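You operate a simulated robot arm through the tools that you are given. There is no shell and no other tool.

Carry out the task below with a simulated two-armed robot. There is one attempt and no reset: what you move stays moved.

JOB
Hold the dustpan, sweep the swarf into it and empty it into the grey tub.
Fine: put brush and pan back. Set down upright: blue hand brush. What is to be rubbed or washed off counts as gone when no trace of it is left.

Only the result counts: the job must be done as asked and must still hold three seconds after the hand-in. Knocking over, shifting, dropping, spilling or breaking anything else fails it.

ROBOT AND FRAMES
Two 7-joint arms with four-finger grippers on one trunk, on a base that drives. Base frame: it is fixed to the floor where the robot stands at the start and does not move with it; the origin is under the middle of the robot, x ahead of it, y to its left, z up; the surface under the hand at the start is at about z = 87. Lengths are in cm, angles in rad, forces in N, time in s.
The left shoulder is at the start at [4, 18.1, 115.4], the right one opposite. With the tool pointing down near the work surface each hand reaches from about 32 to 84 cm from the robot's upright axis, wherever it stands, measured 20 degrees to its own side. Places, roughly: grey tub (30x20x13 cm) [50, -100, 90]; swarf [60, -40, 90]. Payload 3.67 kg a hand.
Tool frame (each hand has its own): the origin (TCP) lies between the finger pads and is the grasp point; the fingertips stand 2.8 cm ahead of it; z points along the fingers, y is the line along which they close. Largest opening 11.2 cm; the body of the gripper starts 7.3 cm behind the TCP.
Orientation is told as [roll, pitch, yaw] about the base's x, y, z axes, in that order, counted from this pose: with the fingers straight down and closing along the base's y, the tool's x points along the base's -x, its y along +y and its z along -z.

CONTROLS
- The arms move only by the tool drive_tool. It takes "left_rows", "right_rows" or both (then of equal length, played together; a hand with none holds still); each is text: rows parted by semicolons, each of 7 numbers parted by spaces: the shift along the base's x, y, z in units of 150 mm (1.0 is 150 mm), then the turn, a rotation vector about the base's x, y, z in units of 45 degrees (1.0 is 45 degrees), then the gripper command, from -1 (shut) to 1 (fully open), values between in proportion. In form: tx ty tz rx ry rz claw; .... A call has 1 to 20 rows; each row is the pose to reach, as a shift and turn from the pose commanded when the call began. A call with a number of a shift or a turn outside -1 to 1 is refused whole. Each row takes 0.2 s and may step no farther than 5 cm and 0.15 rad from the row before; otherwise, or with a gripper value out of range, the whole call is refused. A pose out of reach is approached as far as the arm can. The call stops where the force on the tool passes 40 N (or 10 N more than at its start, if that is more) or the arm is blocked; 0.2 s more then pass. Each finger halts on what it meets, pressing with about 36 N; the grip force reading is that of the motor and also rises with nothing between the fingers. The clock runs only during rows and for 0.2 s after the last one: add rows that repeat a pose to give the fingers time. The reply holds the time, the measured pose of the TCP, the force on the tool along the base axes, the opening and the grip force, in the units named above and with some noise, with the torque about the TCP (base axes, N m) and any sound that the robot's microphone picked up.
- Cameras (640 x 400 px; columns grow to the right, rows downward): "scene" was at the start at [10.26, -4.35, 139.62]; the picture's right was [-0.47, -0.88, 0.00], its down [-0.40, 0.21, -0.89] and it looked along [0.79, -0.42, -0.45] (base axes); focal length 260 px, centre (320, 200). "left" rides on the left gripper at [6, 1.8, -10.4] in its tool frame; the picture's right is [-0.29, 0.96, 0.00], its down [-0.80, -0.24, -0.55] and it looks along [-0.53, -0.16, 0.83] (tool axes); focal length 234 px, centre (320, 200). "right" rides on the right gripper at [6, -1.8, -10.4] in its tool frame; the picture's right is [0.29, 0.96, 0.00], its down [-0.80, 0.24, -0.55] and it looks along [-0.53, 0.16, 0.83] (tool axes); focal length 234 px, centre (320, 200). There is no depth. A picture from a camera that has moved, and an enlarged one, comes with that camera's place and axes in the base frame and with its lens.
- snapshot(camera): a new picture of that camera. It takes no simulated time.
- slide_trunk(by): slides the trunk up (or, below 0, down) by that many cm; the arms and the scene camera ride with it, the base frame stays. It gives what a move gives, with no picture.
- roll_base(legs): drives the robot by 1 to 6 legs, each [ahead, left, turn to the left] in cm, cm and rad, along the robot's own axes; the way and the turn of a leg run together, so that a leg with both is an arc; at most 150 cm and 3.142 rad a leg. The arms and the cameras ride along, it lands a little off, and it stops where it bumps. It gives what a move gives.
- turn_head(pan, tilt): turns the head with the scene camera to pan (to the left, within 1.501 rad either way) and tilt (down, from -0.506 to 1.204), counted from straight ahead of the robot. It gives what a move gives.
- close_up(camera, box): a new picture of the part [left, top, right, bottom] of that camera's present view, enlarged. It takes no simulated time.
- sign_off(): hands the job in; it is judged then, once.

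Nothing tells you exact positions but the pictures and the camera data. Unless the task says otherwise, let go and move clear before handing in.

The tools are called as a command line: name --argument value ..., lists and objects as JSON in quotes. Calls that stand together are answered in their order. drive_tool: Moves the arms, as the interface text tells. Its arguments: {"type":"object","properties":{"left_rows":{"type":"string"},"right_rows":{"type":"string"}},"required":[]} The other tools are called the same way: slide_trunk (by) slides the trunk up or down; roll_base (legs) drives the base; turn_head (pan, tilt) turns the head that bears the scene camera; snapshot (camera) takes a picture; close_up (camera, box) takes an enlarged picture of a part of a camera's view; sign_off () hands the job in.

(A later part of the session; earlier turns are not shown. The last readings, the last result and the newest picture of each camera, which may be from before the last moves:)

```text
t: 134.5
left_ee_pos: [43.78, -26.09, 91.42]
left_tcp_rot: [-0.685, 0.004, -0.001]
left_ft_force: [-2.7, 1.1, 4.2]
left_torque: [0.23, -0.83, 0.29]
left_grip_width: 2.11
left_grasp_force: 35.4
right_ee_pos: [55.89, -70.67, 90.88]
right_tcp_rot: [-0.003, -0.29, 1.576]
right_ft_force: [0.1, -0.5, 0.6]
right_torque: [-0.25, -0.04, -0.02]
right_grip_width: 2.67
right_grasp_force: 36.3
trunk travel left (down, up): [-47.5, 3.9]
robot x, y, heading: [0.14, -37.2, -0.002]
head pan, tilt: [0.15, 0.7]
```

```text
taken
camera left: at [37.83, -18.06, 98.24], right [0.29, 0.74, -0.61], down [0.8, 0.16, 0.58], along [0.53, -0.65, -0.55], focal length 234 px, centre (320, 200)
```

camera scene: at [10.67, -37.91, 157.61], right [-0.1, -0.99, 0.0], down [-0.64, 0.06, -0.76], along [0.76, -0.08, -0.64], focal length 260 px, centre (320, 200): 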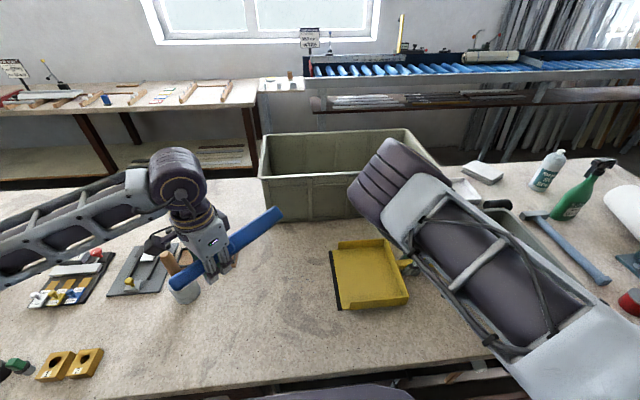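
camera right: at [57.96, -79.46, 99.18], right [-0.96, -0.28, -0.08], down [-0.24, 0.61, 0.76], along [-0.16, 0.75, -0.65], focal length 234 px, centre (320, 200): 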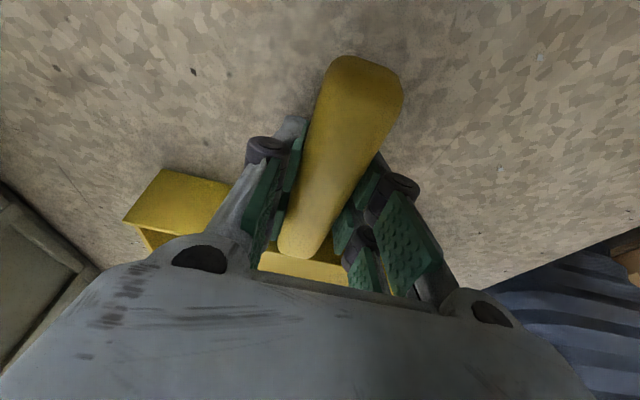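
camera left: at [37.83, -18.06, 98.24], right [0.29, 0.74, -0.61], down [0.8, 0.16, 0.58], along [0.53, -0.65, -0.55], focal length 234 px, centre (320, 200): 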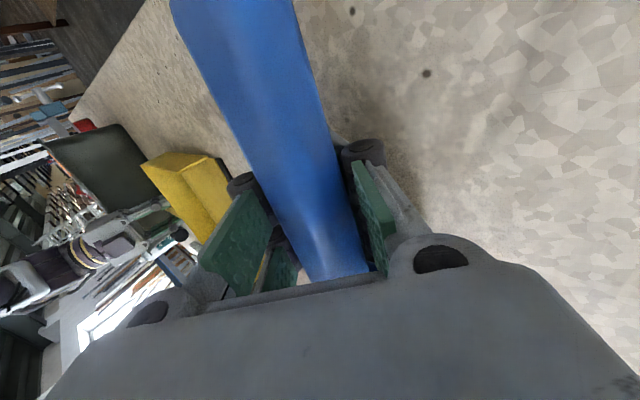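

It's touching down. Now I'll loosen the fingers slightly so it settles.

drive_tool --left_rows "0 0 0 0 0 0 -0.58; 0 0 0 0 0 0 -0.52; 0 0 0 0 0 0 -0.46; 0 0 0 0 0 0 -0.4; 0 0 0 0 0 0 -0.4; 0 0 0 0 0 0 -0.4"

snapshot --camera "left"

close_up --camera "scene" --box '[220, 190, 380, 330]'

```text
t: 135.9
left_ee_pos: [43.9, -26.15, 91.35]
left_tcp_rot: [-0.685, 0.004, 0.0]
left_ft_force: [0.5, -0.1, -0.9]
left_torque: [-0.01, 0.01, 0.01]
left_grip_width: 3.37
left_grasp_force: 0.1
right_ee_pos: [56.01, -70.69, 90.85]
right_tcp_rot: [-0.001, -0.289, 1.574]
right_ft_force: [1.1, -1.2, 0.4]
right_torque: [0.11, 0.02, 0.0]
right_grip_width: 2.69
right_grasp_force: 36.0
trunk travel left (down, up): [-47.5, 3.9]
robot x, y, heading: [-0.05, -37.25, 0.0]
head pan, tilt: [0.15, 0.7]
```

```text
taken
camera left: at [37.86, -18.06, 98.23], right [0.29, 0.74, -0.61], down [0.8, 0.16, 0.58], along [0.53, -0.65, -0.55], focal length 234 px, centre (320, 200)
```

left: 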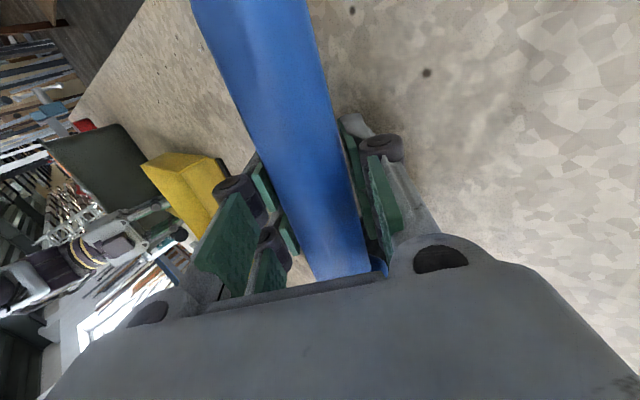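

```text
2.86 times, centred on (300, 260) of scene
camera zoom: at [10.61, -35.82, 157.61], right [0.15, -0.99, 0.0], down [-0.64, -0.1, -0.76], along [0.76, 0.11, -0.64], focal length 743 px, centre (377, 29)
```

zoom: 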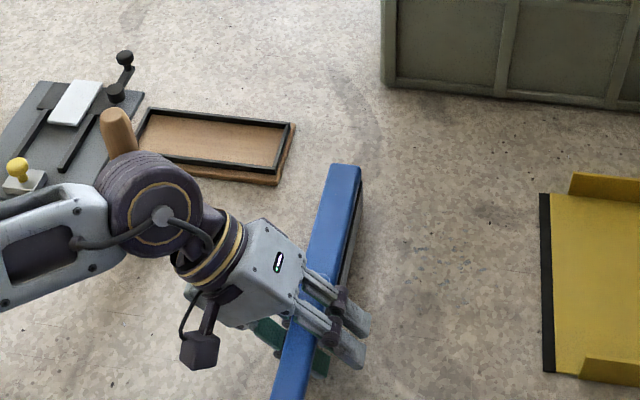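

The brush stands released between the fingers. I'll withdraw along the hand's axis, opening gradually.

drive_tool --left_rows "0 0.03 0.036 0 0 0 -0.4; 0 0.059 0.072 0 0 0 -0.35; 0 0.089 0.108 0 0 0 -0.25; 0 0.127 0.155 0 0 0 -0.1; 0 0.169 0.206 0 0 0 0; 0 0.232 0.284 0 0 0 0.2; 0 0.295 0.361 0 0 0 0.4; 0 0.38 0.464 0 0 0 0.6; 0 0.42 0.6 0 0 0 1; 0 0.42 0.7 0 0 0 1"

close_up --camera "scene" --box '[220, 190, 380, 330]'

snapshot --camera "left"

```text
t: 138.1
left_ee_pos: [43.87, -19.83, 101.68]
left_tcp_rot: [-0.685, 0.005, 0.001]
left_ft_force: [0.1, 0.5, 0.3]
left_torque: [0.01, 0.0, 0.04]
left_grip_width: 11.2
left_grasp_force: 0.1
right_ee_pos: [55.99, -70.67, 90.9]
right_tcp_rot: [-0.002, -0.289, 1.575]
right_ft_force: [0.1, -0.7, 0.3]
right_torque: [-0.1, -0.01, -0.05]
right_grip_width: 2.71
right_grasp_force: 35.9
trunk travel left (down, up): [-47.5, 3.9]
robot x, y, heading: [0.01, -37.33, 0.003]
head pan, tilt: [0.15, 0.7]
```

```text
2.86 times, centred on (300, 260) of scene
camera zoom: at [10.6, -35.81, 157.61], right [0.15, -0.99, 0.0], down [-0.64, -0.1, -0.76], along [0.76, 0.11, -0.64], focal length 743 px, centre (377, 29)
```

zoom: 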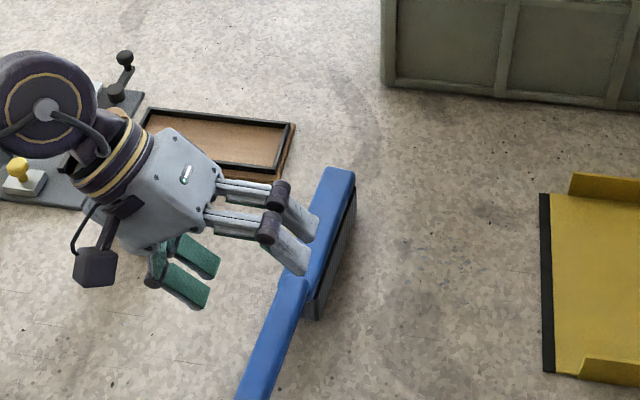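

```text
taken
camera left: at [37.92, -11.79, 108.66], right [0.29, 0.74, -0.61], down [0.8, 0.16, 0.58], along [0.53, -0.65, -0.55], focal length 234 px, centre (320, 200)
```

left: 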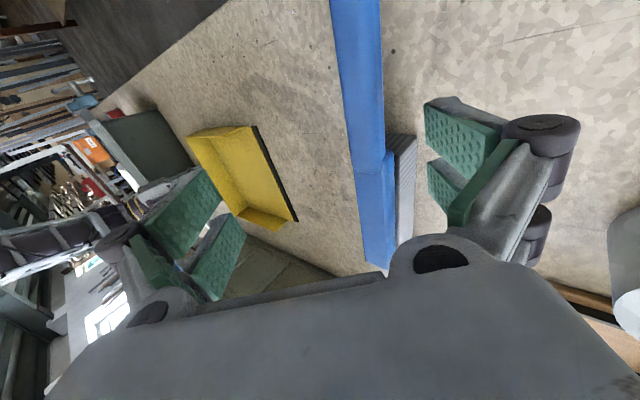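

The brush stands upright on its own. Let me look at the swarf patch again while the view is free.

close_up --camera "scene" --box '[305, 225, 385, 285]'

close_up --camera "scene" --box '[350, 225, 450, 300]'

```text
6.67 times, centred on (345, 255) of scene
camera zoom: at [10.6, -35.81, 157.61], right [0.15, -0.99, 0.0], down [-0.64, -0.1, -0.76], along [0.76, 0.11, -0.64], focal length 1734 px, centre (153, -167)
```

zoom: 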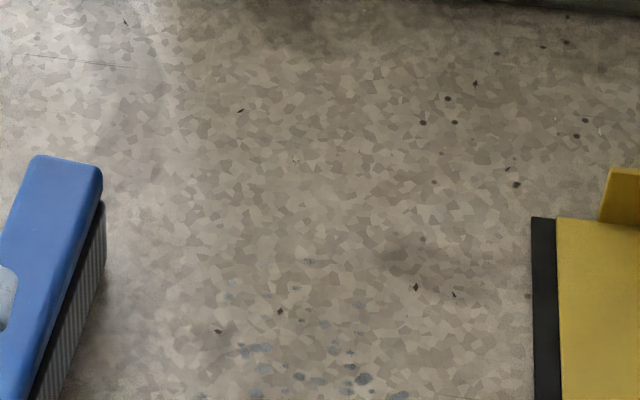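

```text
5.33 times, centred on (400, 262) of scene
camera zoom: at [10.6, -35.81, 157.61], right [0.15, -0.99, 0.0], down [-0.64, -0.1, -0.76], along [0.76, 0.11, -0.64], focal length 1388 px, centre (-107, -133)
```

zoom: 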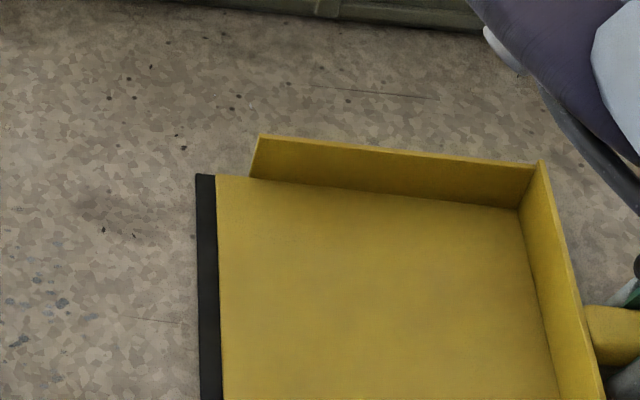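

close_up --camera "scene" --box '[310, 255, 390, 305]'

turn_head --pan -0.05 --tilt 0.8

close_up --camera "scene" --box '[270, 200, 370, 265]'

```text
8.00 times, centred on (350, 280) of scene
camera zoom: at [10.6, -35.81, 157.61], right [0.15, -0.99, 0.0], down [-0.64, -0.1, -0.76], along [0.76, 0.11, -0.64], focal length 2081 px, centre (80, -440)
```

zoom: 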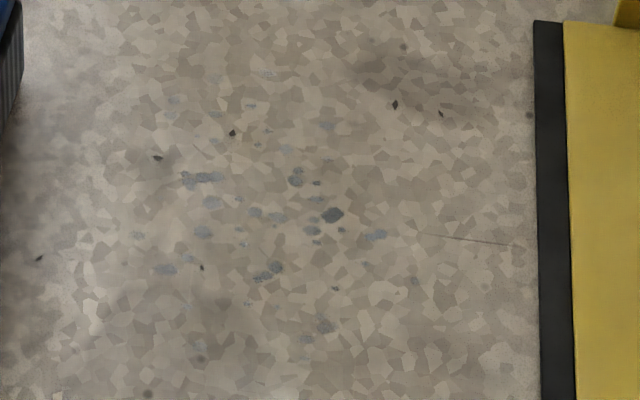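

```text
t: 138.9
left_ee_pos: [43.87, -19.88, 101.82]
left_tcp_rot: [-0.683, 0.006, 0.002]
left_ft_force: [-0.9, 0.8, 0.4]
left_torque: [0.03, 0.01, 0.0]
left_grip_width: 11.21
left_grasp_force: 0.0
right_ee_pos: [56.1, -70.73, 90.96]
right_tcp_rot: [-0.002, -0.29, 1.574]
right_ft_force: [0.1, -0.4, -0.4]
right_torque: [-0.05, -0.01, 0.0]
right_grip_width: 2.7
right_grasp_force: 36.5
trunk travel left (down, up): [-47.5, 3.9]
robot x, y, heading: [0.08, -36.88, 0.003]
head pan, tilt: [-0.051, 0.799]
```

```text
6.15 times, centred on (320, 232) of scene
camera zoom: at [10.26, -37.47, 156.79], right [-0.05, -1.0, 0.0], down [-0.72, 0.04, -0.7], along [0.7, -0.04, -0.72], focal length 1601 px, centre (320, 0)
```

zoom: 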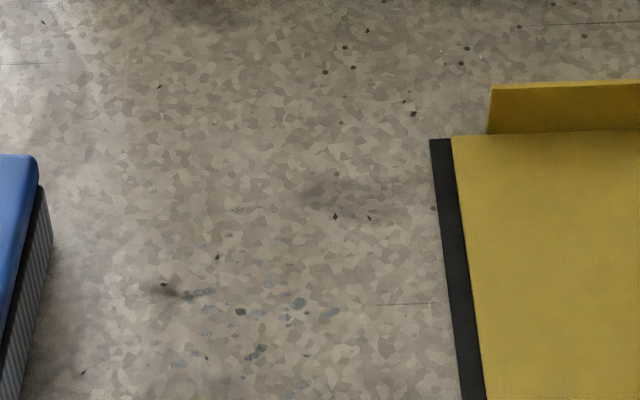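

The flakes look unchanged, so that stroke probably passed just above the table. I'll regrip closer to the head and press more firmly. First, bring the left hand vertical above the brush.

drive_tool --left_rows "0 -0.05 0.12 0.15 0 0 1; 0 -0.1 0.24 0.3 0 0 1; 0 -0.16 0.36 0.45 0 0 1; 0 -0.22 0.48 0.6 0 0 1; 0 -0.28 0.6 0.75 0 0 1; 0 -0.34 0.7 0.87 0 0 1"

snapshot --camera "left"

close_up --camera "left" --box '[230, 20, 430, 200]'

```text
t: 140.3
left_ee_pos: [44.12, -24.96, 112.43]
left_tcp_rot: [0.003, 0.002, 0.004]
left_ft_force: [-0.7, -0.2, -0.1]
left_torque: [0.0, 0.03, 0.02]
left_grip_width: 11.2
left_grasp_force: 0.0
right_ee_pos: [55.92, -70.79, 91.1]
right_tcp_rot: [-0.003, -0.289, 1.573]
right_ft_force: [1.2, 0.8, 1.1]
right_torque: [-0.06, 0.32, -0.1]
right_grip_width: 2.66
right_grasp_force: 36.4
trunk travel left (down, up): [-47.5, 3.9]
robot x, y, heading: [0.12, -36.95, -0.002]
head pan, tilt: [-0.051, 0.799]
```

```text
taken
camera left: at [37.95, -23.14, 122.76], right [0.29, 0.96, 0.0], down [0.8, -0.24, 0.55], along [0.53, -0.16, -0.83], focal length 234 px, centre (320, 200)
```

left: 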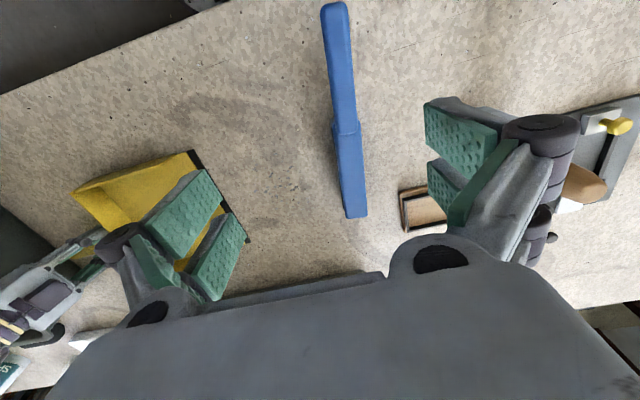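

```text
2.22 times, centred on (330, 110) of left
camera zoom: at [37.95, -23.14, 122.76], right [0.29, 0.96, 0.0], down [0.8, -0.24, 0.55], along [0.53, -0.16, -0.83], focal length 520 px, centre (298, 400)
```

zoom: 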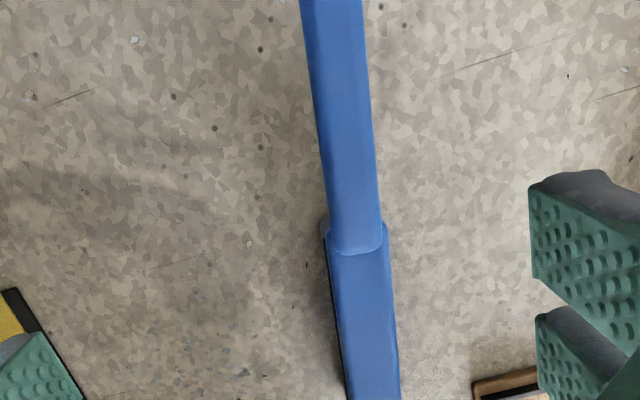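

The brush stands upright, yawed about -8°. I'll align the hand with it, 2 cm behind the head, and go down.

drive_tool --left_rows "0.04 0.06 -0.1 0 0 -0.06 1; 0.08 0.12 -0.25 0 0 -0.12 1; 0.127 0.17 -0.45 0 0 -0.175 1; 0.127 0.17 -0.65 0 0 -0.175 1; 0.127 0.17 -0.8 0 0 -0.175 1; 0.127 0.17 -0.8 0 0 -0.175 1"

snapshot --camera "left"

```text
t: 141.7
left_ee_pos: [45.96, -22.4, 100.39]
left_tcp_rot: [0.001, 0.004, -0.133]
left_ft_force: [0.6, -0.3, 1.3]
left_torque: [0.02, 0.0, -0.02]
left_grip_width: 11.2
left_grasp_force: 0.1
right_ee_pos: [56.01, -70.71, 90.88]
right_tcp_rot: [-0.001, -0.29, 1.575]
right_ft_force: [-0.1, 0.2, 1.9]
right_torque: [-0.02, 0.02, -0.04]
right_grip_width: 2.68
right_grasp_force: 35.7
trunk travel left (down, up): [-47.5, 3.9]
robot x, y, heading: [-0.07, -37.43, 0.002]
head pan, tilt: [-0.051, 0.799]
```

```text
taken
camera left: at [40.22, -19.64, 110.7], right [0.41, 0.91, 0.0], down [0.76, -0.34, 0.55], along [0.5, -0.23, -0.83], focal length 234 px, centre (320, 200)
```

left: 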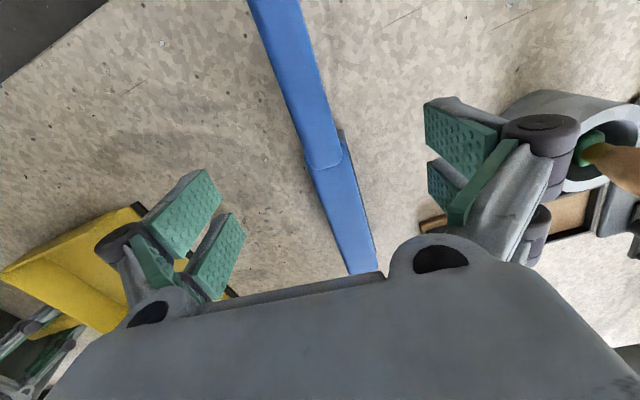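

Alignment is excellent. Lowering to the handle and closing.

drive_tool --left_rows "-0.02 0 -0.15 0 0 0 1; -0.03 0 -0.3 0 0 0 1; -0.03 0 -0.42 0 0 0 1; -0.03 0 -0.52 0 0 0 1; -0.03 0 -0.56 0 0 0 1; -0.03 0 -0.56 0 0 0 1"

drive_tool --left_rows "0 0 0 0 0 0 0.6; 0 0 0 0 0 0 0.2; 0 0 0 0 0 0 -0.2; 0 0 0 0 0 0 -0.6; 0 0 0 0 0 0 -1; 0 0 0 0 0 0 -1; 0 0 0 0 0 0 -1"

snapshot --camera "left"

```text
t: 143.1
left_ee_pos: [45.44, -22.43, 92.04]
left_tcp_rot: [-0.003, 0.004, -0.134]
left_ft_force: [0.6, -0.2, 0.3]
left_torque: [-0.03, 0.02, -0.02]
left_grip_width: 11.2
left_grasp_force: 0.1
right_ee_pos: [56.02, -70.79, 90.91]
right_tcp_rot: [-0.002, -0.29, 1.574]
right_ft_force: [0.3, 0.0, 1.6]
right_torque: [-0.08, 0.01, -0.04]
right_grip_width: 2.68
right_grasp_force: 35.6
trunk travel left (down, up): [-47.5, 3.9]
robot x, y, heading: [0.11, -37.35, -0.001]
head pan, tilt: [-0.051, 0.799]
```

```text
t: 144.7
left_ee_pos: [45.4, -22.31, 92.22]
left_tcp_rot: [-0.003, 0.005, -0.135]
left_ft_force: [-0.3, 0.6, 1.4]
left_torque: [0.0, -0.02, 0.05]
left_grip_width: 3.96
left_grasp_force: 36.4
right_ee_pos: [55.97, -70.78, 90.99]
right_tcp_rot: [-0.001, -0.29, 1.575]
right_ft_force: [1.4, 0.4, 0.6]
right_torque: [0.02, 0.0, -0.05]
right_grip_width: 2.68
right_grasp_force: 36.3
trunk travel left (down, up): [-47.5, 3.9]
robot x, y, heading: [-0.1, -37.04, -0.002]
head pan, tilt: [-0.051, 0.799]
```

```text
taken
camera left: at [39.65, -19.72, 102.42], right [0.41, 0.91, 0.0], down [0.76, -0.34, 0.55], along [0.5, -0.23, -0.83], focal length 234 px, centre (320, 200)
```

left: 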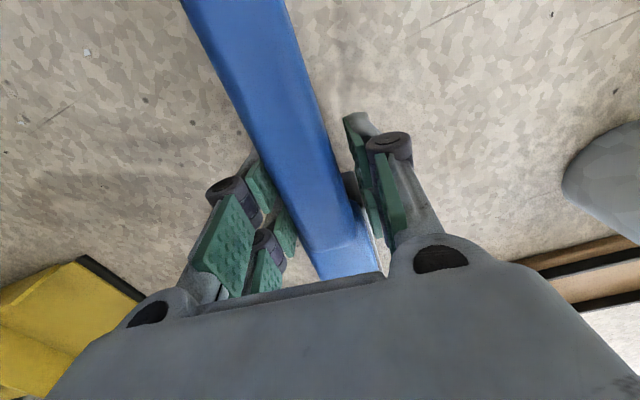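

The opening reads 3.96 cm: the fingertips caught the wider bristle block. I'll reopen, move back 1.4 cm along the handle, and close again.

drive_tool --left_rows "0 0 0 0 0 0 -0.2; 0 0 0 0 0 0 0.2; -0.02 0.003 0.01 0 0 0 0.4; -0.05 0.007 0.01 0 0 0 0.4; -0.08 0.011 0.01 0 0 0 0.4; -0.093 0.013 0 0 0 0 0.4; -0.093 0.013 0 0 0 0 0.1; -0.093 0.013 0 0 0 0 -0.3; -0.093 0.013 0 0 0 0 -0.7; -0.093 0.013 0 0 0 0 -1; -0.093 0.013 0 0 0 0 -1; -0.093 0.013 0 0 0 0 -1"

snapshot --camera "left"

close_up --camera "scene" --box '[200, 170, 400, 320]'

```text
t: 147.3
left_ee_pos: [44.09, -22.21, 91.95]
left_tcp_rot: [-0.002, 0.003, -0.136]
left_ft_force: [-0.8, 0.2, 1.8]
left_torque: [0.07, -0.17, 0.11]
left_grip_width: 2.63
left_grasp_force: 35.9
right_ee_pos: [56.08, -70.69, 90.94]
right_tcp_rot: [-0.002, -0.29, 1.575]
right_ft_force: [0.4, 0.8, -0.8]
right_torque: [-0.04, -0.04, -0.02]
right_grip_width: 2.68
right_grasp_force: 36.1
trunk travel left (down, up): [-47.5, 3.9]
robot x, y, heading: [0.02, -37.3, -0.002]
head pan, tilt: [-0.051, 0.799]
```

```text
taken
camera left: at [38.26, -19.52, 102.32], right [0.41, 0.91, 0.0], down [0.76, -0.34, 0.55], along [0.5, -0.23, -0.83], focal length 234 px, centre (320, 200)
```

left: 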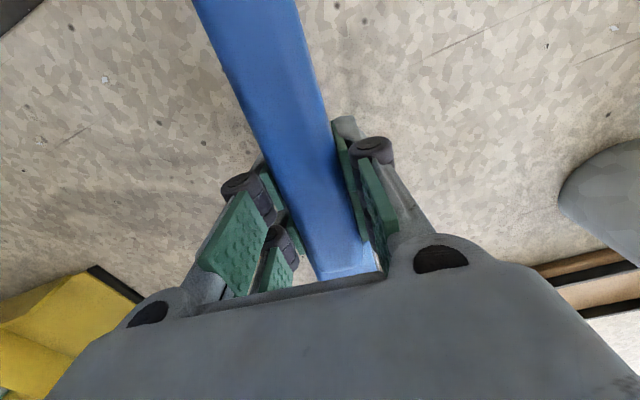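

```text
2.67 times, centred on (300, 245) of scene
camera zoom: at [10.25, -37.49, 156.79], right [-0.05, -1.0, 0.0], down [-0.72, 0.04, -0.7], along [0.7, -0.04, -0.72], focal length 694 px, centre (373, 80)
```

zoom: 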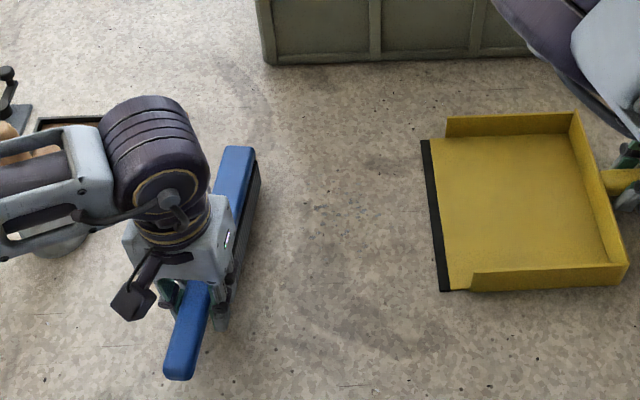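

Now the handle is properly gripped (2.63 cm). I'll straighten the yaw on the table and press down lightly while reading the force.

drive_tool --left_rows "0 0.02 0 0 0 0.06 -1; 0 0.03 0 0 0 0.12 -1; 0 0.03 0 0 0 0.173 -1; 0 0.03 -0.005 0 0 0.173 -1; 0 0.03 -0.01 0 0 0.173 -1; 0 0.03 -0.01 0 0 0.173 -1"

drive_tool --left_rows "0 0 -0.005 0 0 0 -1; 0 0 -0.01 0 0 0 -1; 0 0 -0.01 0 0 0 -1"

```text
t: 148.7
left_ee_pos: [44.08, -21.82, 91.93]
left_tcp_rot: [-0.002, 0.001, -0.001]
left_ft_force: [-1.1, 0.8, 19.8]
left_torque: [0.06, -0.51, 0.03]
left_grip_width: 2.63
left_grasp_force: 35.8
right_ee_pos: [55.91, -70.83, 90.82]
right_tcp_rot: [-0.003, -0.288, 1.573]
right_ft_force: [-0.3, -1.0, -0.2]
right_torque: [-0.28, -0.03, -0.01]
right_grip_width: 2.71
right_grasp_force: 35.5
trunk travel left (down, up): [-47.5, 3.9]
robot x, y, heading: [-0.27, -37.2, -0.002]
head pan, tilt: [-0.051, 0.799]
```

```text
t: 149.5
left_ee_pos: [44.02, -21.71, 91.76]
left_tcp_rot: [-0.002, 0.002, 0.002]
left_ft_force: [-3.1, -1.5, 23.9]
left_torque: [-0.01, -0.54, -0.01]
left_grip_width: 2.59
left_grasp_force: 35.7
right_ee_pos: [55.95, -70.79, 91.03]
right_tcp_rot: [-0.003, -0.29, 1.575]
right_ft_force: [0.2, -0.1, 0.2]
right_torque: [-0.26, 0.0, -0.03]
right_grip_width: 2.7
right_grasp_force: 35.7
trunk travel left (down, up): [-47.5, 3.9]
robot x, y, heading: [-0.09, -37.3, -0.002]
head pan, tilt: [-0.051, 0.799]
```

Pressing gives 24 N, more than needed. I'll ease up 2 mm.

drive_tool --left_rows "0 0 0.008 0 0 0 -1; 0 0 0.016 0 0 0 -1; 0 0 0.016 0 0 0 -1"

```text
t: 150.3
left_ee_pos: [43.91, -21.63, 91.82]
left_tcp_rot: [0.002, 0.008, 0.002]
left_ft_force: [-0.4, 0.5, 0.2]
left_torque: [0.02, 0.21, -0.03]
left_grip_width: 2.61
left_grasp_force: 35.8
right_ee_pos: [56.09, -70.68, 90.98]
right_tcp_rot: [-0.002, -0.289, 1.574]
right_ft_force: [-0.4, -0.5, 0.6]
right_torque: [0.54, -0.03, 0.18]
right_grip_width: 2.69
right_grasp_force: 36.2
trunk travel left (down, up): [-47.5, 3.9]
robot x, y, heading: [-0.25, -37.37, -0.003]
head pan, tilt: [-0.051, 0.799]
```

drive_tool --left_rows "0 0 -0.004 0 0 0 -1; 0 0 -0.008 0 0 0 -1; 0 0 -0.008 0 0 0 -1"

```text
t: 151.1
left_ee_pos: [44.02, -21.68, 91.75]
left_tcp_rot: [-0.001, 0.003, 0.002]
left_ft_force: [0.0, -0.6, -0.2]
left_torque: [0.03, 0.21, -0.01]
left_grip_width: 2.62
left_grasp_force: 36.2
right_ee_pos: [55.94, -70.75, 90.86]
right_tcp_rot: [-0.003, -0.289, 1.574]
right_ft_force: [1.0, -0.3, 1.1]
right_torque: [0.38, 0.04, 0.11]
right_grip_width: 2.67
right_grasp_force: 35.9
trunk travel left (down, up): [-47.5, 3.9]
robot x, y, heading: [0.11, -36.66, 0.001]
head pan, tilt: [-0.051, 0.799]
```

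drive_tool --left_rows "0 0 -0.004 0 0 0 -1; 0 0 -0.008 0 0 0 -1; 0 0 -0.008 0 0 0 -1"

```text
t: 151.9
left_ee_pos: [43.96, -21.71, 91.74]
left_tcp_rot: [-0.002, 0.001, 0.002]
left_ft_force: [-0.9, 2.0, 12.2]
left_torque: [0.15, -0.2, 0.09]
left_grip_width: 2.62
left_grasp_force: 35.8
right_ee_pos: [55.93, -70.66, 90.94]
right_tcp_rot: [-0.001, -0.292, 1.573]
right_ft_force: [0.1, 0.0, -1.0]
right_torque: [-0.26, -0.03, 0.03]
right_grip_width: 2.71
right_grasp_force: 36.0
trunk travel left (down, up): [-47.5, 3.9]
robot x, y, heading: [0.17, -37.25, 0.001]
head pan, tilt: [-0.051, 0.799]
```

12 N of contact, a good sweeping pressure. Now the stroke, checking forces partway.

drive_tool --left_rows "0 -0.06 0 0 0 0 -1; 0 -0.12 0 0 0 0 -1; 0 -0.18 0 0 0 0 -1; 0 -0.24 0 0 0 0 -1; 0 -0.3 0 0 0 0 -1; 0 -0.36 0 0 0 0 -1; 0 -0.42 0 0 0 0 -1; 0 -0.48 0 0 0 0 -1; 0 -0.54 0 0 0 0 -1; 0 -0.6 0 0 0 0 -1; 0 -0.66 0 0 0 0 -1; 0 -0.72 0 0 0 0 -1"

snapshot --camera "left"

close_up --camera "scene" --box '[250, 170, 410, 290]'

```text
t: 154.5
left_ee_pos: [43.99, -32.43, 91.62]
left_tcp_rot: [0.001, 0.002, 0.002]
left_ft_force: [-2.1, 7.9, 22.3]
left_torque: [-0.02, -0.58, 0.26]
left_grip_width: 2.61
left_grasp_force: 35.6
right_ee_pos: [55.96, -70.64, 91.09]
right_tcp_rot: [-0.002, -0.289, 1.575]
right_ft_force: [0.1, 0.6, 0.3]
right_torque: [-0.28, -0.02, -0.02]
right_grip_width: 2.71
right_grasp_force: 36.7
trunk travel left (down, up): [-47.5, 3.9]
robot x, y, heading: [0.05, -37.13, 0.001]
head pan, tilt: [-0.051, 0.799]
```

```text
taken
camera left: at [37.96, -30.55, 102.05], right [0.29, 0.96, 0.0], down [0.8, -0.24, 0.55], along [0.53, -0.16, -0.83], focal length 234 px, centre (320, 200)
```

left: 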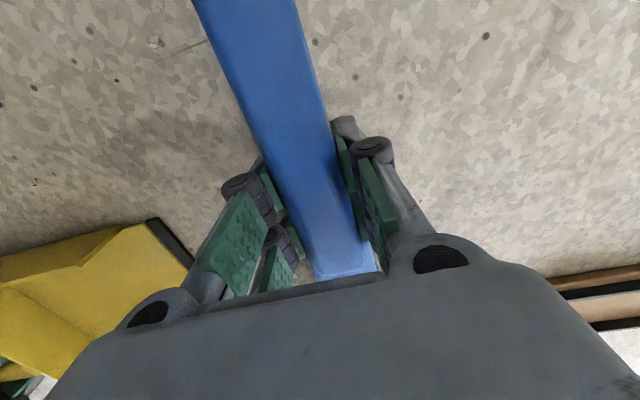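

```text
3.33 times, centred on (330, 230) of scene
camera zoom: at [10.08, -37.44, 156.81], right [-0.05, -1.0, 0.0], down [-0.72, 0.04, -0.7], along [0.7, -0.04, -0.72], focal length 867 px, centre (287, 100)
```

zoom: 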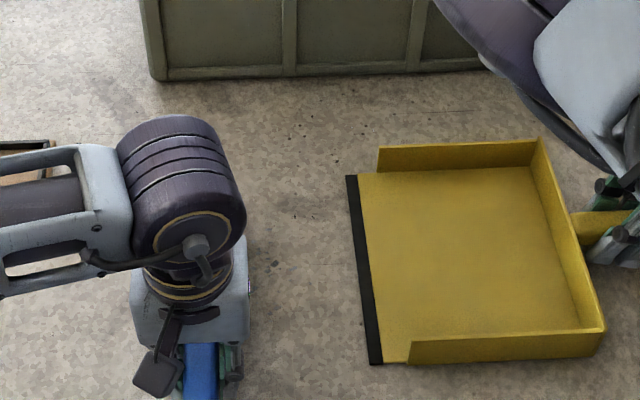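

close_up --camera "scene" --box '[300, 205, 380, 265]'

```text
6.67 times, centred on (340, 235) of scene
camera zoom: at [10.08, -37.44, 156.81], right [-0.05, -1.0, 0.0], down [-0.72, 0.04, -0.7], along [0.7, -0.04, -0.72], focal length 1734 px, centre (187, -33)
```

zoom: 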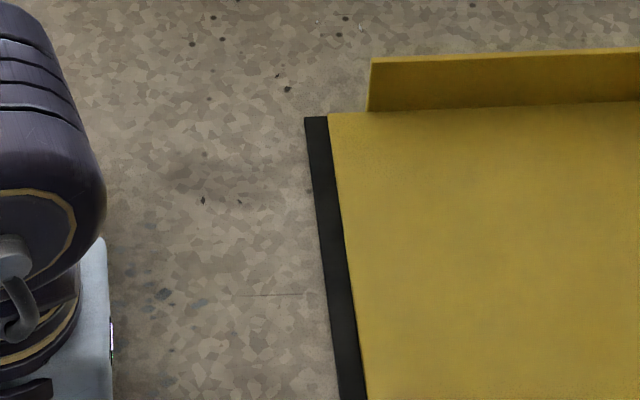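

The flakes still ahead of the brush are in place, as expected. I'll continue the stroke to the lip.

drive_tool --left_rows "0 -0.06 0.002 0 0 0 -1; 0 -0.12 0.003 0 0 0 -1; 0 -0.18 0.003 0 0 0 -1; 0 -0.24 0.003 0 0 0 -1; 0 -0.3 0.003 0 0 0 -1; 0 -0.36 0.003 0 0 0 -1; 0 -0.42 0.003 0 0 0 -1; 0 -0.48 0.003 0 0 0 -1; 0 -0.54 0.003 0 0 0 -1; 0 -0.6 0.003 0 0 0 -1; 0 -0.66 0.003 0 0 0 -1"

close_up --camera "scene" --box '[270, 170, 430, 290]'

```text
t: 156.9
left_ee_pos: [44.03, -42.34, 91.78]
left_tcp_rot: [-0.001, 0.004, 0.002]
left_ft_force: [0.9, 2.8, 6.0]
left_torque: [-0.05, -0.05, 0.05]
left_grip_width: 2.62
left_grasp_force: 35.9
right_ee_pos: [56.09, -70.71, 90.88]
right_tcp_rot: [-0.002, -0.289, 1.576]
right_ft_force: [0.0, -0.2, -0.3]
right_torque: [0.23, 0.07, 0.08]
right_grip_width: 2.68
right_grasp_force: 35.3
trunk travel left (down, up): [-47.5, 3.9]
robot x, y, heading: [0.06, -37.2, -0.001]
head pan, tilt: [-0.051, 0.799]
```

```text
3.33 times, centred on (350, 230) of scene
camera zoom: at [10.21, -37.48, 156.79], right [-0.05, -1.0, 0.0], down [-0.72, 0.04, -0.7], along [0.7, -0.04, -0.72], focal length 867 px, centre (220, 100)
```

zoom: 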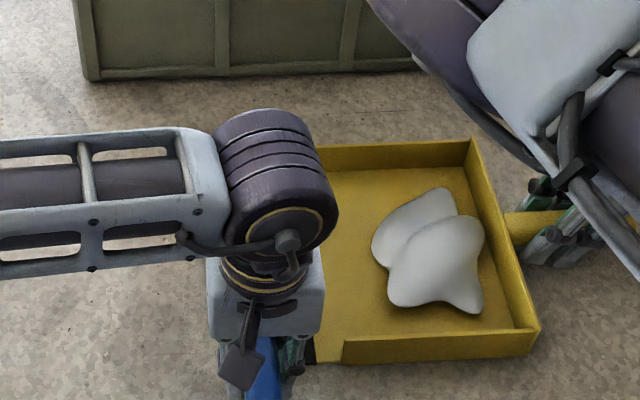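

A heap of swarf has appeared in the pan: the firm stroke worked. I'll lift the brush, move it back, and check that none is left on the table.

drive_tool --left_rows "0 0.02 0.05 0 0 0 -1; 0 0.08 0.12 0 0 0 -1; 0 0.2 0.2 0 0 0 -1; 0 0.35 0.28 0 0 0 -1; 0 0.5 0.34 0 0 0 -1; 0 0.7 0.4 0 0 0 -1; 0 0.9 0.4 0 0 0 -1; 0 1 0.4 0 0 0 -1"

close_up --camera "scene" --box '[270, 190, 430, 290]'

close_up --camera "scene" --box '[270, 205, 350, 265]'

```text
t: 158.7
left_ee_pos: [43.97, -27.45, 97.62]
left_tcp_rot: [-0.002, 0.003, -0.001]
left_ft_force: [0.6, 0.3, -2.4]
left_torque: [-0.01, 0.15, 0.04]
left_grip_width: 2.59
left_grasp_force: 35.9
right_ee_pos: [56.05, -70.68, 90.84]
right_tcp_rot: [-0.002, -0.288, 1.573]
right_ft_force: [-1.0, 0.8, 2.4]
right_torque: [0.03, -0.05, -0.03]
right_grip_width: 2.68
right_grasp_force: 35.7
trunk travel left (down, up): [-47.5, 3.9]
robot x, y, heading: [-0.14, -37.1, 0.0]
head pan, tilt: [-0.051, 0.799]
```

```text
4.00 times, centred on (350, 240) of scene
camera zoom: at [10.26, -37.46, 156.78], right [-0.05, -1.0, 0.0], down [-0.72, 0.04, -0.7], along [0.7, -0.04, -0.72], focal length 1041 px, centre (200, 40)
```

zoom: 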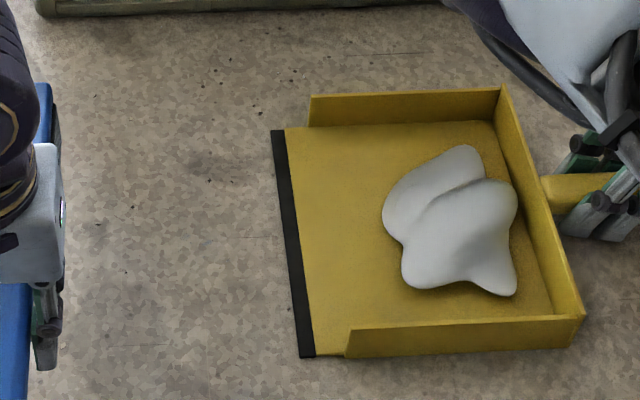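

```text
6.67 times, centred on (310, 235) of scene
camera zoom: at [10.26, -37.46, 156.78], right [-0.05, -1.0, 0.0], down [-0.72, 0.04, -0.7], along [0.7, -0.04, -0.72], focal length 1734 px, centre (387, -33)
```

zoom: 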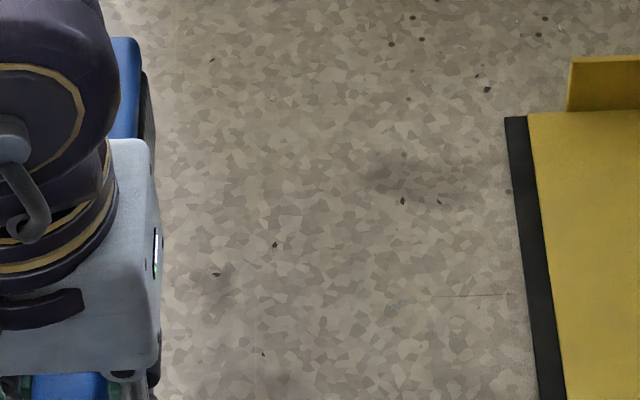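

The table patch is clear of blue flakes and the heap is in the pan. I'll move the brush back toward its original spot and recheck the whole patch, including the near edge.

drive_tool --left_rows "0.01 0.06 0.05 0 0 0 -1; 0.02 0.12 0.05 0 0 0 -1; 0.03 0.2 0.05 0 0 0 -1; 0.04 0.28 0.05 0 0 0 -1; 0.05 0.34 0.05 0 0 0 -1; 0.052 0.385 0.05 0 0 0 -1"

close_up --camera "scene" --box '[260, 190, 380, 300]'

snapshot --camera "left"

```text
t: 160.1
left_ee_pos: [44.82, -21.52, 98.3]
left_tcp_rot: [-0.002, 0.003, 0.002]
left_ft_force: [0.3, 0.0, -2.0]
left_torque: [-0.05, 0.18, -0.01]
left_grip_width: 2.6
left_grasp_force: 36.1
right_ee_pos: [56.08, -70.71, 90.88]
right_tcp_rot: [0.0, -0.288, 1.574]
right_ft_force: [-2.4, -0.1, 2.0]
right_torque: [-0.04, -0.06, 0.09]
right_grip_width: 2.72
right_grasp_force: 36.0
trunk travel left (down, up): [-47.5, 3.9]
robot x, y, heading: [0.13, -37.31, -0.002]
head pan, tilt: [-0.051, 0.799]
```

```text
3.64 times, centred on (320, 245) of scene
camera zoom: at [10.26, -37.46, 156.78], right [-0.05, -1.0, 0.0], down [-0.72, 0.04, -0.7], along [0.7, -0.04, -0.72], focal length 946 px, centre (320, 36)
```

zoom: 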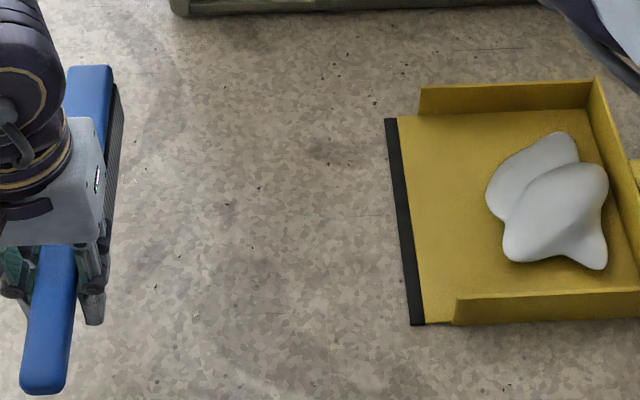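

```text
taken
camera left: at [38.75, -19.68, 108.69], right [0.29, 0.96, 0.0], down [0.8, -0.24, 0.55], along [0.53, -0.16, -0.83], focal length 234 px, centre (320, 200)
```

left: 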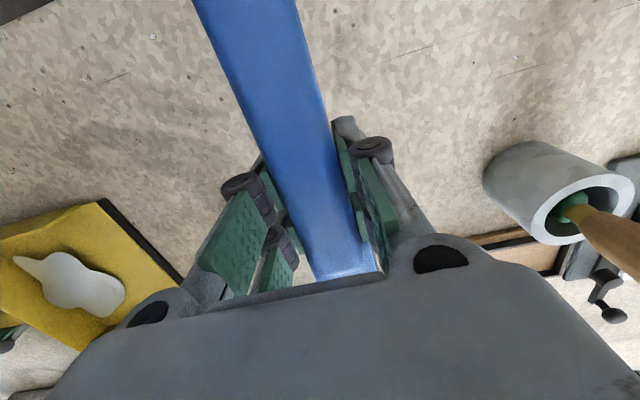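

close_up --camera "scene" --box '[285, 205, 345, 250]'

close_up --camera "scene" --box '[285, 240, 345, 285]'

```text
8.89 times, centred on (315, 228) of scene
camera zoom: at [10.26, -37.46, 156.78], right [-0.05, -1.0, 0.0], down [-0.72, 0.04, -0.7], along [0.7, -0.04, -0.72], focal length 2312 px, centre (364, -44)
```

zoom: 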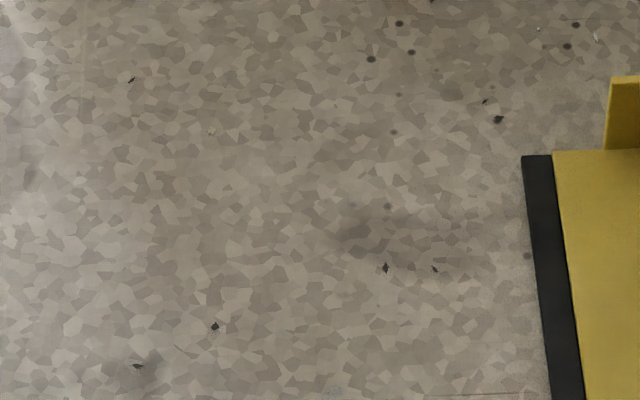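

```text
8.89 times, centred on (315, 262) of scene
camera zoom: at [10.26, -37.46, 156.78], right [-0.05, -1.0, 0.0], down [-0.72, 0.04, -0.7], along [0.7, -0.04, -0.72], focal length 2312 px, centre (364, -356)
```

zoom: 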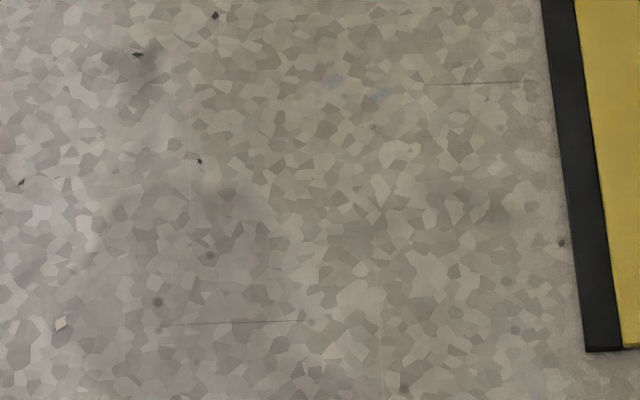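

A very faint bluish trace remains near [56, -39]. I'll make another firm stroke over that part, from y -30 to just before the lip.

drive_tool --left_rows "-0.02 -0.15 0 0 0 0 -1; -0.04 -0.3 0 0 0 0 -1; -0.05 -0.45 0 0 0 0 -1; -0.05 -0.55 0 0 0 0 -1; -0.05 -0.55 -0.15 0 0 0 -1; -0.05 -0.55 -0.3 0 0 0 -1; -0.05 -0.55 -0.38 0 0 0 -1; -0.05 -0.55 -0.4 0 0 0 -1; -0.05 -0.55 -0.4 0 0 0 -1"

```text
t: 162.1
left_ee_pos: [43.98, -29.8, 92.37]
left_tcp_rot: [-0.003, 0.003, 0.002]
left_ft_force: [-0.6, -0.1, -2.6]
left_torque: [0.01, 0.21, 0.02]
left_grip_width: 2.6
left_grasp_force: 36.1
right_ee_pos: [56.01, -70.71, 90.86]
right_tcp_rot: [-0.002, -0.289, 1.575]
right_ft_force: [0.2, 0.3, 1.3]
right_torque: [-0.03, -0.01, 0.03]
right_grip_width: 2.65
right_grasp_force: 36.1
trunk travel left (down, up): [-47.5, 3.9]
robot x, y, heading: [0.05, -37.68, 0.001]
head pan, tilt: [-0.051, 0.799]
```

drive_tool --left_rows "0 0 -0.015 0 0 0 -1; 0 0 -0.03 0 0 0 -1; 0 0 -0.04 0 0 0 -1; 0 0 -0.04 0 0 0 -1"

```text
t: 163.1
left_ee_pos: [44.02, -29.83, 91.87]
left_tcp_rot: [-0.001, 0.004, 0.001]
left_ft_force: [-0.6, -0.2, -2.2]
left_torque: [-0.04, 0.23, 0.03]
left_grip_width: 2.62
left_grasp_force: 36.0
right_ee_pos: [56.07, -70.75, 90.91]
right_tcp_rot: [-0.003, -0.289, 1.573]
right_ft_force: [0.9, 0.9, 2.3]
right_torque: [-0.04, 0.02, 0.03]
right_grip_width: 2.69
right_grasp_force: 35.8
trunk travel left (down, up): [-47.5, 3.9]
robot x, y, heading: [-0.36, -37.05, 0.002]
head pan, tilt: [-0.051, 0.799]
```

drive_tool --left_rows "0 0 -0.006 0 0 0 -1; 0 0 -0.012 0 0 0 -1; 0 0 -0.018 0 0 0 -1; 0 0 -0.018 0 0 0 -1"

```text
t: 164.1
left_ee_pos: [44.04, -29.8, 91.75]
left_tcp_rot: [-0.002, 0.0, 0.002]
left_ft_force: [-1.8, 3.6, 18.9]
left_torque: [0.01, -0.46, 0.16]
left_grip_width: 2.6
left_grasp_force: 35.8
right_ee_pos: [55.97, -70.68, 91.0]
right_tcp_rot: [-0.004, -0.29, 1.574]
right_ft_force: [0.6, -0.4, -0.1]
right_torque: [-0.24, 0.0, -0.05]
right_grip_width: 2.7
right_grasp_force: 36.1
trunk travel left (down, up): [-47.5, 3.9]
robot x, y, heading: [0.05, -37.49, -0.001]
head pan, tilt: [-0.051, 0.799]
```

19 N of contact. Sweeping to the lip now.

drive_tool --left_rows "0 -0.06 0 0 0 0 -1; 0 -0.12 0 0 0 0 -1; 0 -0.18 0 0 0 0 -1; 0 -0.24 0 0 0 0 -1; 0 -0.3 0 0 0 0 -1; 0 -0.36 0 0 0 0 -1; 0 -0.42 -0.001 0 0 0 -1; 0 -0.48 -0.001 0 0 0 -1; 0 -0.54 -0.002 0 0 0 -1; 0 -0.6 -0.002 0 0 0 -1; 0 -0.66 -0.002 0 0 0 -1; 0 -0.72 -0.002 0 0 0 -1; 0 -0.78 -0.002 0 0 0 -1; 0 -0.83 -0.002 0 0 0 -1"

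close_up --camera "scene" --box '[270, 170, 430, 290]'

```text
t: 167.1
left_ee_pos: [43.87, -42.31, 91.68]
left_tcp_rot: [-0.002, 0.004, 0.002]
left_ft_force: [-0.6, 5.1, 14.4]
left_torque: [-0.11, -0.32, 0.22]
left_grip_width: 2.6
left_grasp_force: 35.9
right_ee_pos: [55.94, -70.74, 90.99]
right_tcp_rot: [-0.004, -0.287, 1.574]
right_ft_force: [0.8, 0.7, 0.0]
right_torque: [-0.22, 0.01, 0.01]
right_grip_width: 2.72
right_grasp_force: 35.2
trunk travel left (down, up): [-47.5, 3.9]
robot x, y, heading: [0.16, -37.04, -0.002]
head pan, tilt: [-0.051, 0.799]
```

```text
3.33 times, centred on (350, 230) of scene
camera zoom: at [10.15, -37.44, 156.79], right [-0.05, -1.0, 0.0], down [-0.72, 0.04, -0.7], along [0.7, -0.04, -0.72], focal length 867 px, centre (220, 100)
```

zoom: 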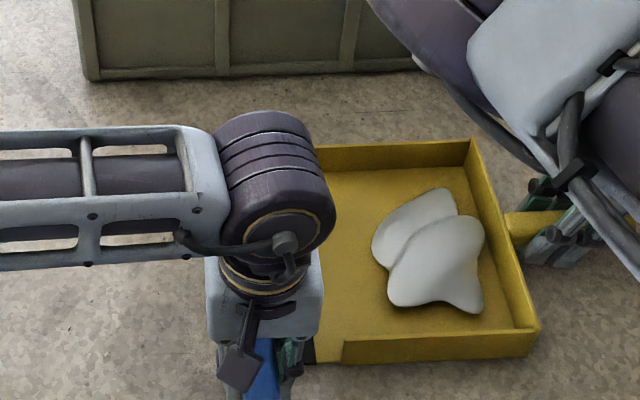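

drive_tool --left_rows "0 0.02 0.05 0 0 0 -1; 0.01 0.1 0.15 0 0 0 -1; 0.02 0.25 0.25 0 0 0 -1; 0.03 0.4 0.35 0 0 0 -1; 0.04 0.6 0.42 0 0 0 -1; 0.05 0.8 0.42 0 0 0 -1; 0.05 1 0.42 0 0 0 -1"

drive_tool --left_rows "0 0.15 0 0 0 0 -1; 0 0.3 0 0 0 0 -1; 0 0.38 0 0 0 0 -1"

close_up --camera "scene" --box '[285, 205, 345, 250]'

close_up --camera "scene" --box '[285, 240, 345, 285]'

```text
t: 168.7
left_ee_pos: [44.67, -27.2, 97.83]
left_tcp_rot: [-0.001, 0.004, -0.002]
left_ft_force: [-0.8, 0.0, -2.3]
left_torque: [0.0, 0.23, 0.03]
left_grip_width: 2.58
left_grasp_force: 35.8
right_ee_pos: [55.94, -70.64, 90.86]
right_tcp_rot: [-0.001, -0.288, 1.574]
right_ft_force: [-0.3, -0.5, 1.3]
right_torque: [0.44, -0.21, -0.07]
right_grip_width: 2.7
right_grasp_force: 36.2
trunk travel left (down, up): [-47.5, 3.9]
robot x, y, heading: [0.18, -37.18, 0.001]
head pan, tilt: [-0.051, 0.799]
```

```text
t: 169.5
left_ee_pos: [44.8, -21.44, 97.73]
left_tcp_rot: [-0.001, 0.002, 0.001]
left_ft_force: [-1.2, -0.5, -2.8]
left_torque: [0.02, 0.19, -0.01]
left_grip_width: 2.6
left_grasp_force: 35.9
right_ee_pos: [56.05, -70.66, 90.99]
right_tcp_rot: [-0.002, -0.287, 1.574]
right_ft_force: [-0.4, 1.1, 2.5]
right_torque: [0.0, -0.14, -0.04]
right_grip_width: 2.69
right_grasp_force: 35.6
trunk travel left (down, up): [-47.5, 3.9]
robot x, y, heading: [0.02, -37.19, 0.003]
head pan, tilt: [-0.051, 0.799]
```

```text
8.89 times, centred on (315, 228) of scene
camera zoom: at [10.27, -37.43, 156.78], right [-0.05, -1.0, 0.0], down [-0.72, 0.04, -0.7], along [0.7, -0.04, -0.72], focal length 2312 px, centre (364, -44)
```

zoom: 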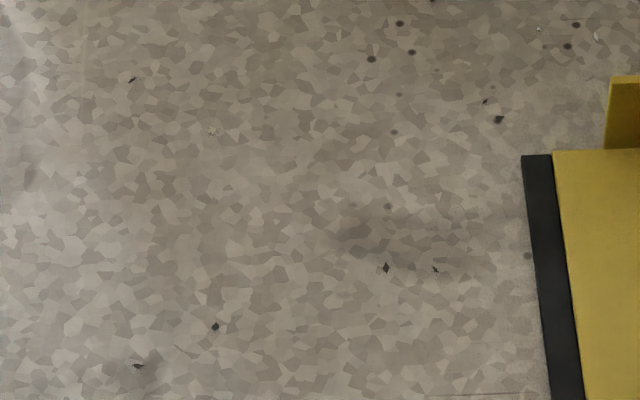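

```text
8.89 times, centred on (315, 262) of scene
camera zoom: at [10.27, -37.43, 156.78], right [-0.05, -1.0, 0.0], down [-0.72, 0.04, -0.7], along [0.7, -0.04, -0.72], focal length 2312 px, centre (364, -356)
```

zoom: 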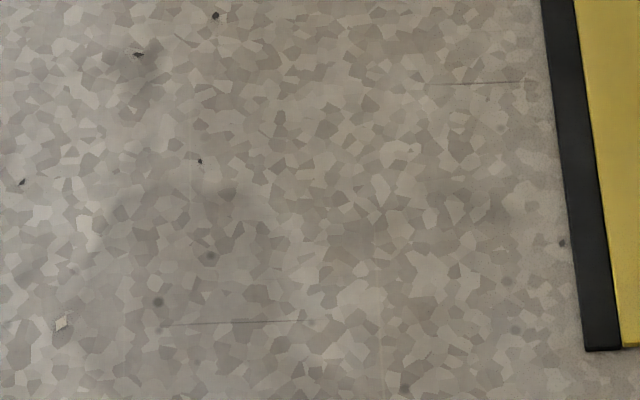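

No trace is left on the table. Now I'll put the brush back at its original place, lowering until it touches.

drive_tool --left_rows "0 -0.01 -0.1 0 0 0 -1; 0 -0.013 -0.2 0 0 0 -1; 0 -0.013 -0.3 0 0 0 -1; 0 -0.013 -0.37 0 0 0 -1; 0 -0.013 -0.385 0 0 0 -1; 0 -0.013 -0.385 0 0 0 -1"

drive_tool --left_rows "0 0 -0.006 0 0 0 -1; 0 0 -0.012 0 0 0 -1; 0 0 -0.012 0 0 0 -1"

```text
t: 170.9
left_ee_pos: [44.78, -21.89, 91.99]
left_tcp_rot: [-0.002, 0.003, 0.001]
left_ft_force: [0.5, -0.7, -2.1]
left_torque: [-0.01, 0.2, -0.01]
left_grip_width: 2.6
left_grasp_force: 36.2
right_ee_pos: [56.05, -70.82, 90.87]
right_tcp_rot: [0.0, -0.29, 1.575]
right_ft_force: [-1.2, 1.4, 1.7]
right_torque: [-0.03, -0.01, 0.04]
right_grip_width: 2.67
right_grasp_force: 36.3
trunk travel left (down, up): [-47.5, 3.9]
robot x, y, heading: [0.03, -37.33, -0.001]
head pan, tilt: [-0.051, 0.799]
```

```text
t: 171.7
left_ee_pos: [44.73, -21.82, 91.75]
left_tcp_rot: [-0.002, 0.004, 0.001]
left_ft_force: [-0.2, -0.1, -1.8]
left_torque: [0.02, 0.21, 0.02]
left_grip_width: 2.62
left_grasp_force: 36.0
right_ee_pos: [56.18, -70.7, 91.06]
right_tcp_rot: [-0.002, -0.29, 1.575]
right_ft_force: [-0.2, 1.2, 0.9]
right_torque: [0.0, 0.01, 0.01]
right_grip_width: 2.67
right_grasp_force: 35.8
trunk travel left (down, up): [-47.5, 3.9]
robot x, y, heading: [-0.01, -37.38, -0.003]
head pan, tilt: [-0.051, 0.799]
```

drive_tool --left_rows "0 0.007 -0.006 0 0 0 -1; 0 0.01 -0.01 0 0 0 -1; 0 0.01 -0.01 0 0 0 -1"

```text
t: 172.5
left_ee_pos: [44.78, -21.67, 91.7]
left_tcp_rot: [-0.001, 0.003, 0.002]
left_ft_force: [0.1, -0.4, -1.9]
left_torque: [-0.02, 0.22, 0.02]
left_grip_width: 2.61
left_grasp_force: 36.2
right_ee_pos: [56.1, -70.78, 90.93]
right_tcp_rot: [-0.001, -0.289, 1.573]
right_ft_force: [-0.8, 0.9, 0.0]
right_torque: [-0.08, 0.03, 0.0]
right_grip_width: 2.7
right_grasp_force: 36.0
trunk travel left (down, up): [-47.5, 3.9]
robot x, y, heading: [0.02, -37.22, -0.004]
head pan, tilt: [-0.051, 0.799]
```

drive_tool --left_rows "0 0 -0.005 0 0 0 -1; 0 0 -0.01 0 0 0 -1; 0 0 -0.01 0 0 0 -1"

snapshot --camera "left"

```text
t: 173.3
left_ee_pos: [44.77, -21.63, 91.59]
left_tcp_rot: [-0.002, 0.002, 0.003]
left_ft_force: [-1.6, 2.1, 6.7]
left_torque: [-0.16, -0.06, 0.02]
left_grip_width: 2.59
left_grasp_force: 36.1
right_ee_pos: [56.01, -70.68, 91.0]
right_tcp_rot: [0.0, -0.29, 1.574]
right_ft_force: [0.1, -0.2, 0.3]
right_torque: [-0.3, 0.02, 0.02]
right_grip_width: 2.69
right_grasp_force: 35.7
trunk travel left (down, up): [-47.5, 3.9]
robot x, y, heading: [-0.0, -36.97, -0.001]
head pan, tilt: [-0.051, 0.799]
```

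```text
taken
camera left: at [38.79, -19.79, 101.94], right [0.29, 0.96, 0.0], down [0.8, -0.24, 0.55], along [0.53, -0.16, -0.83], focal length 234 px, centre (320, 200)
```

left: 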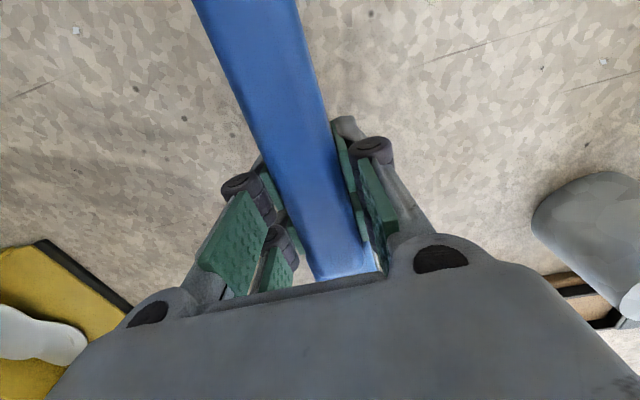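

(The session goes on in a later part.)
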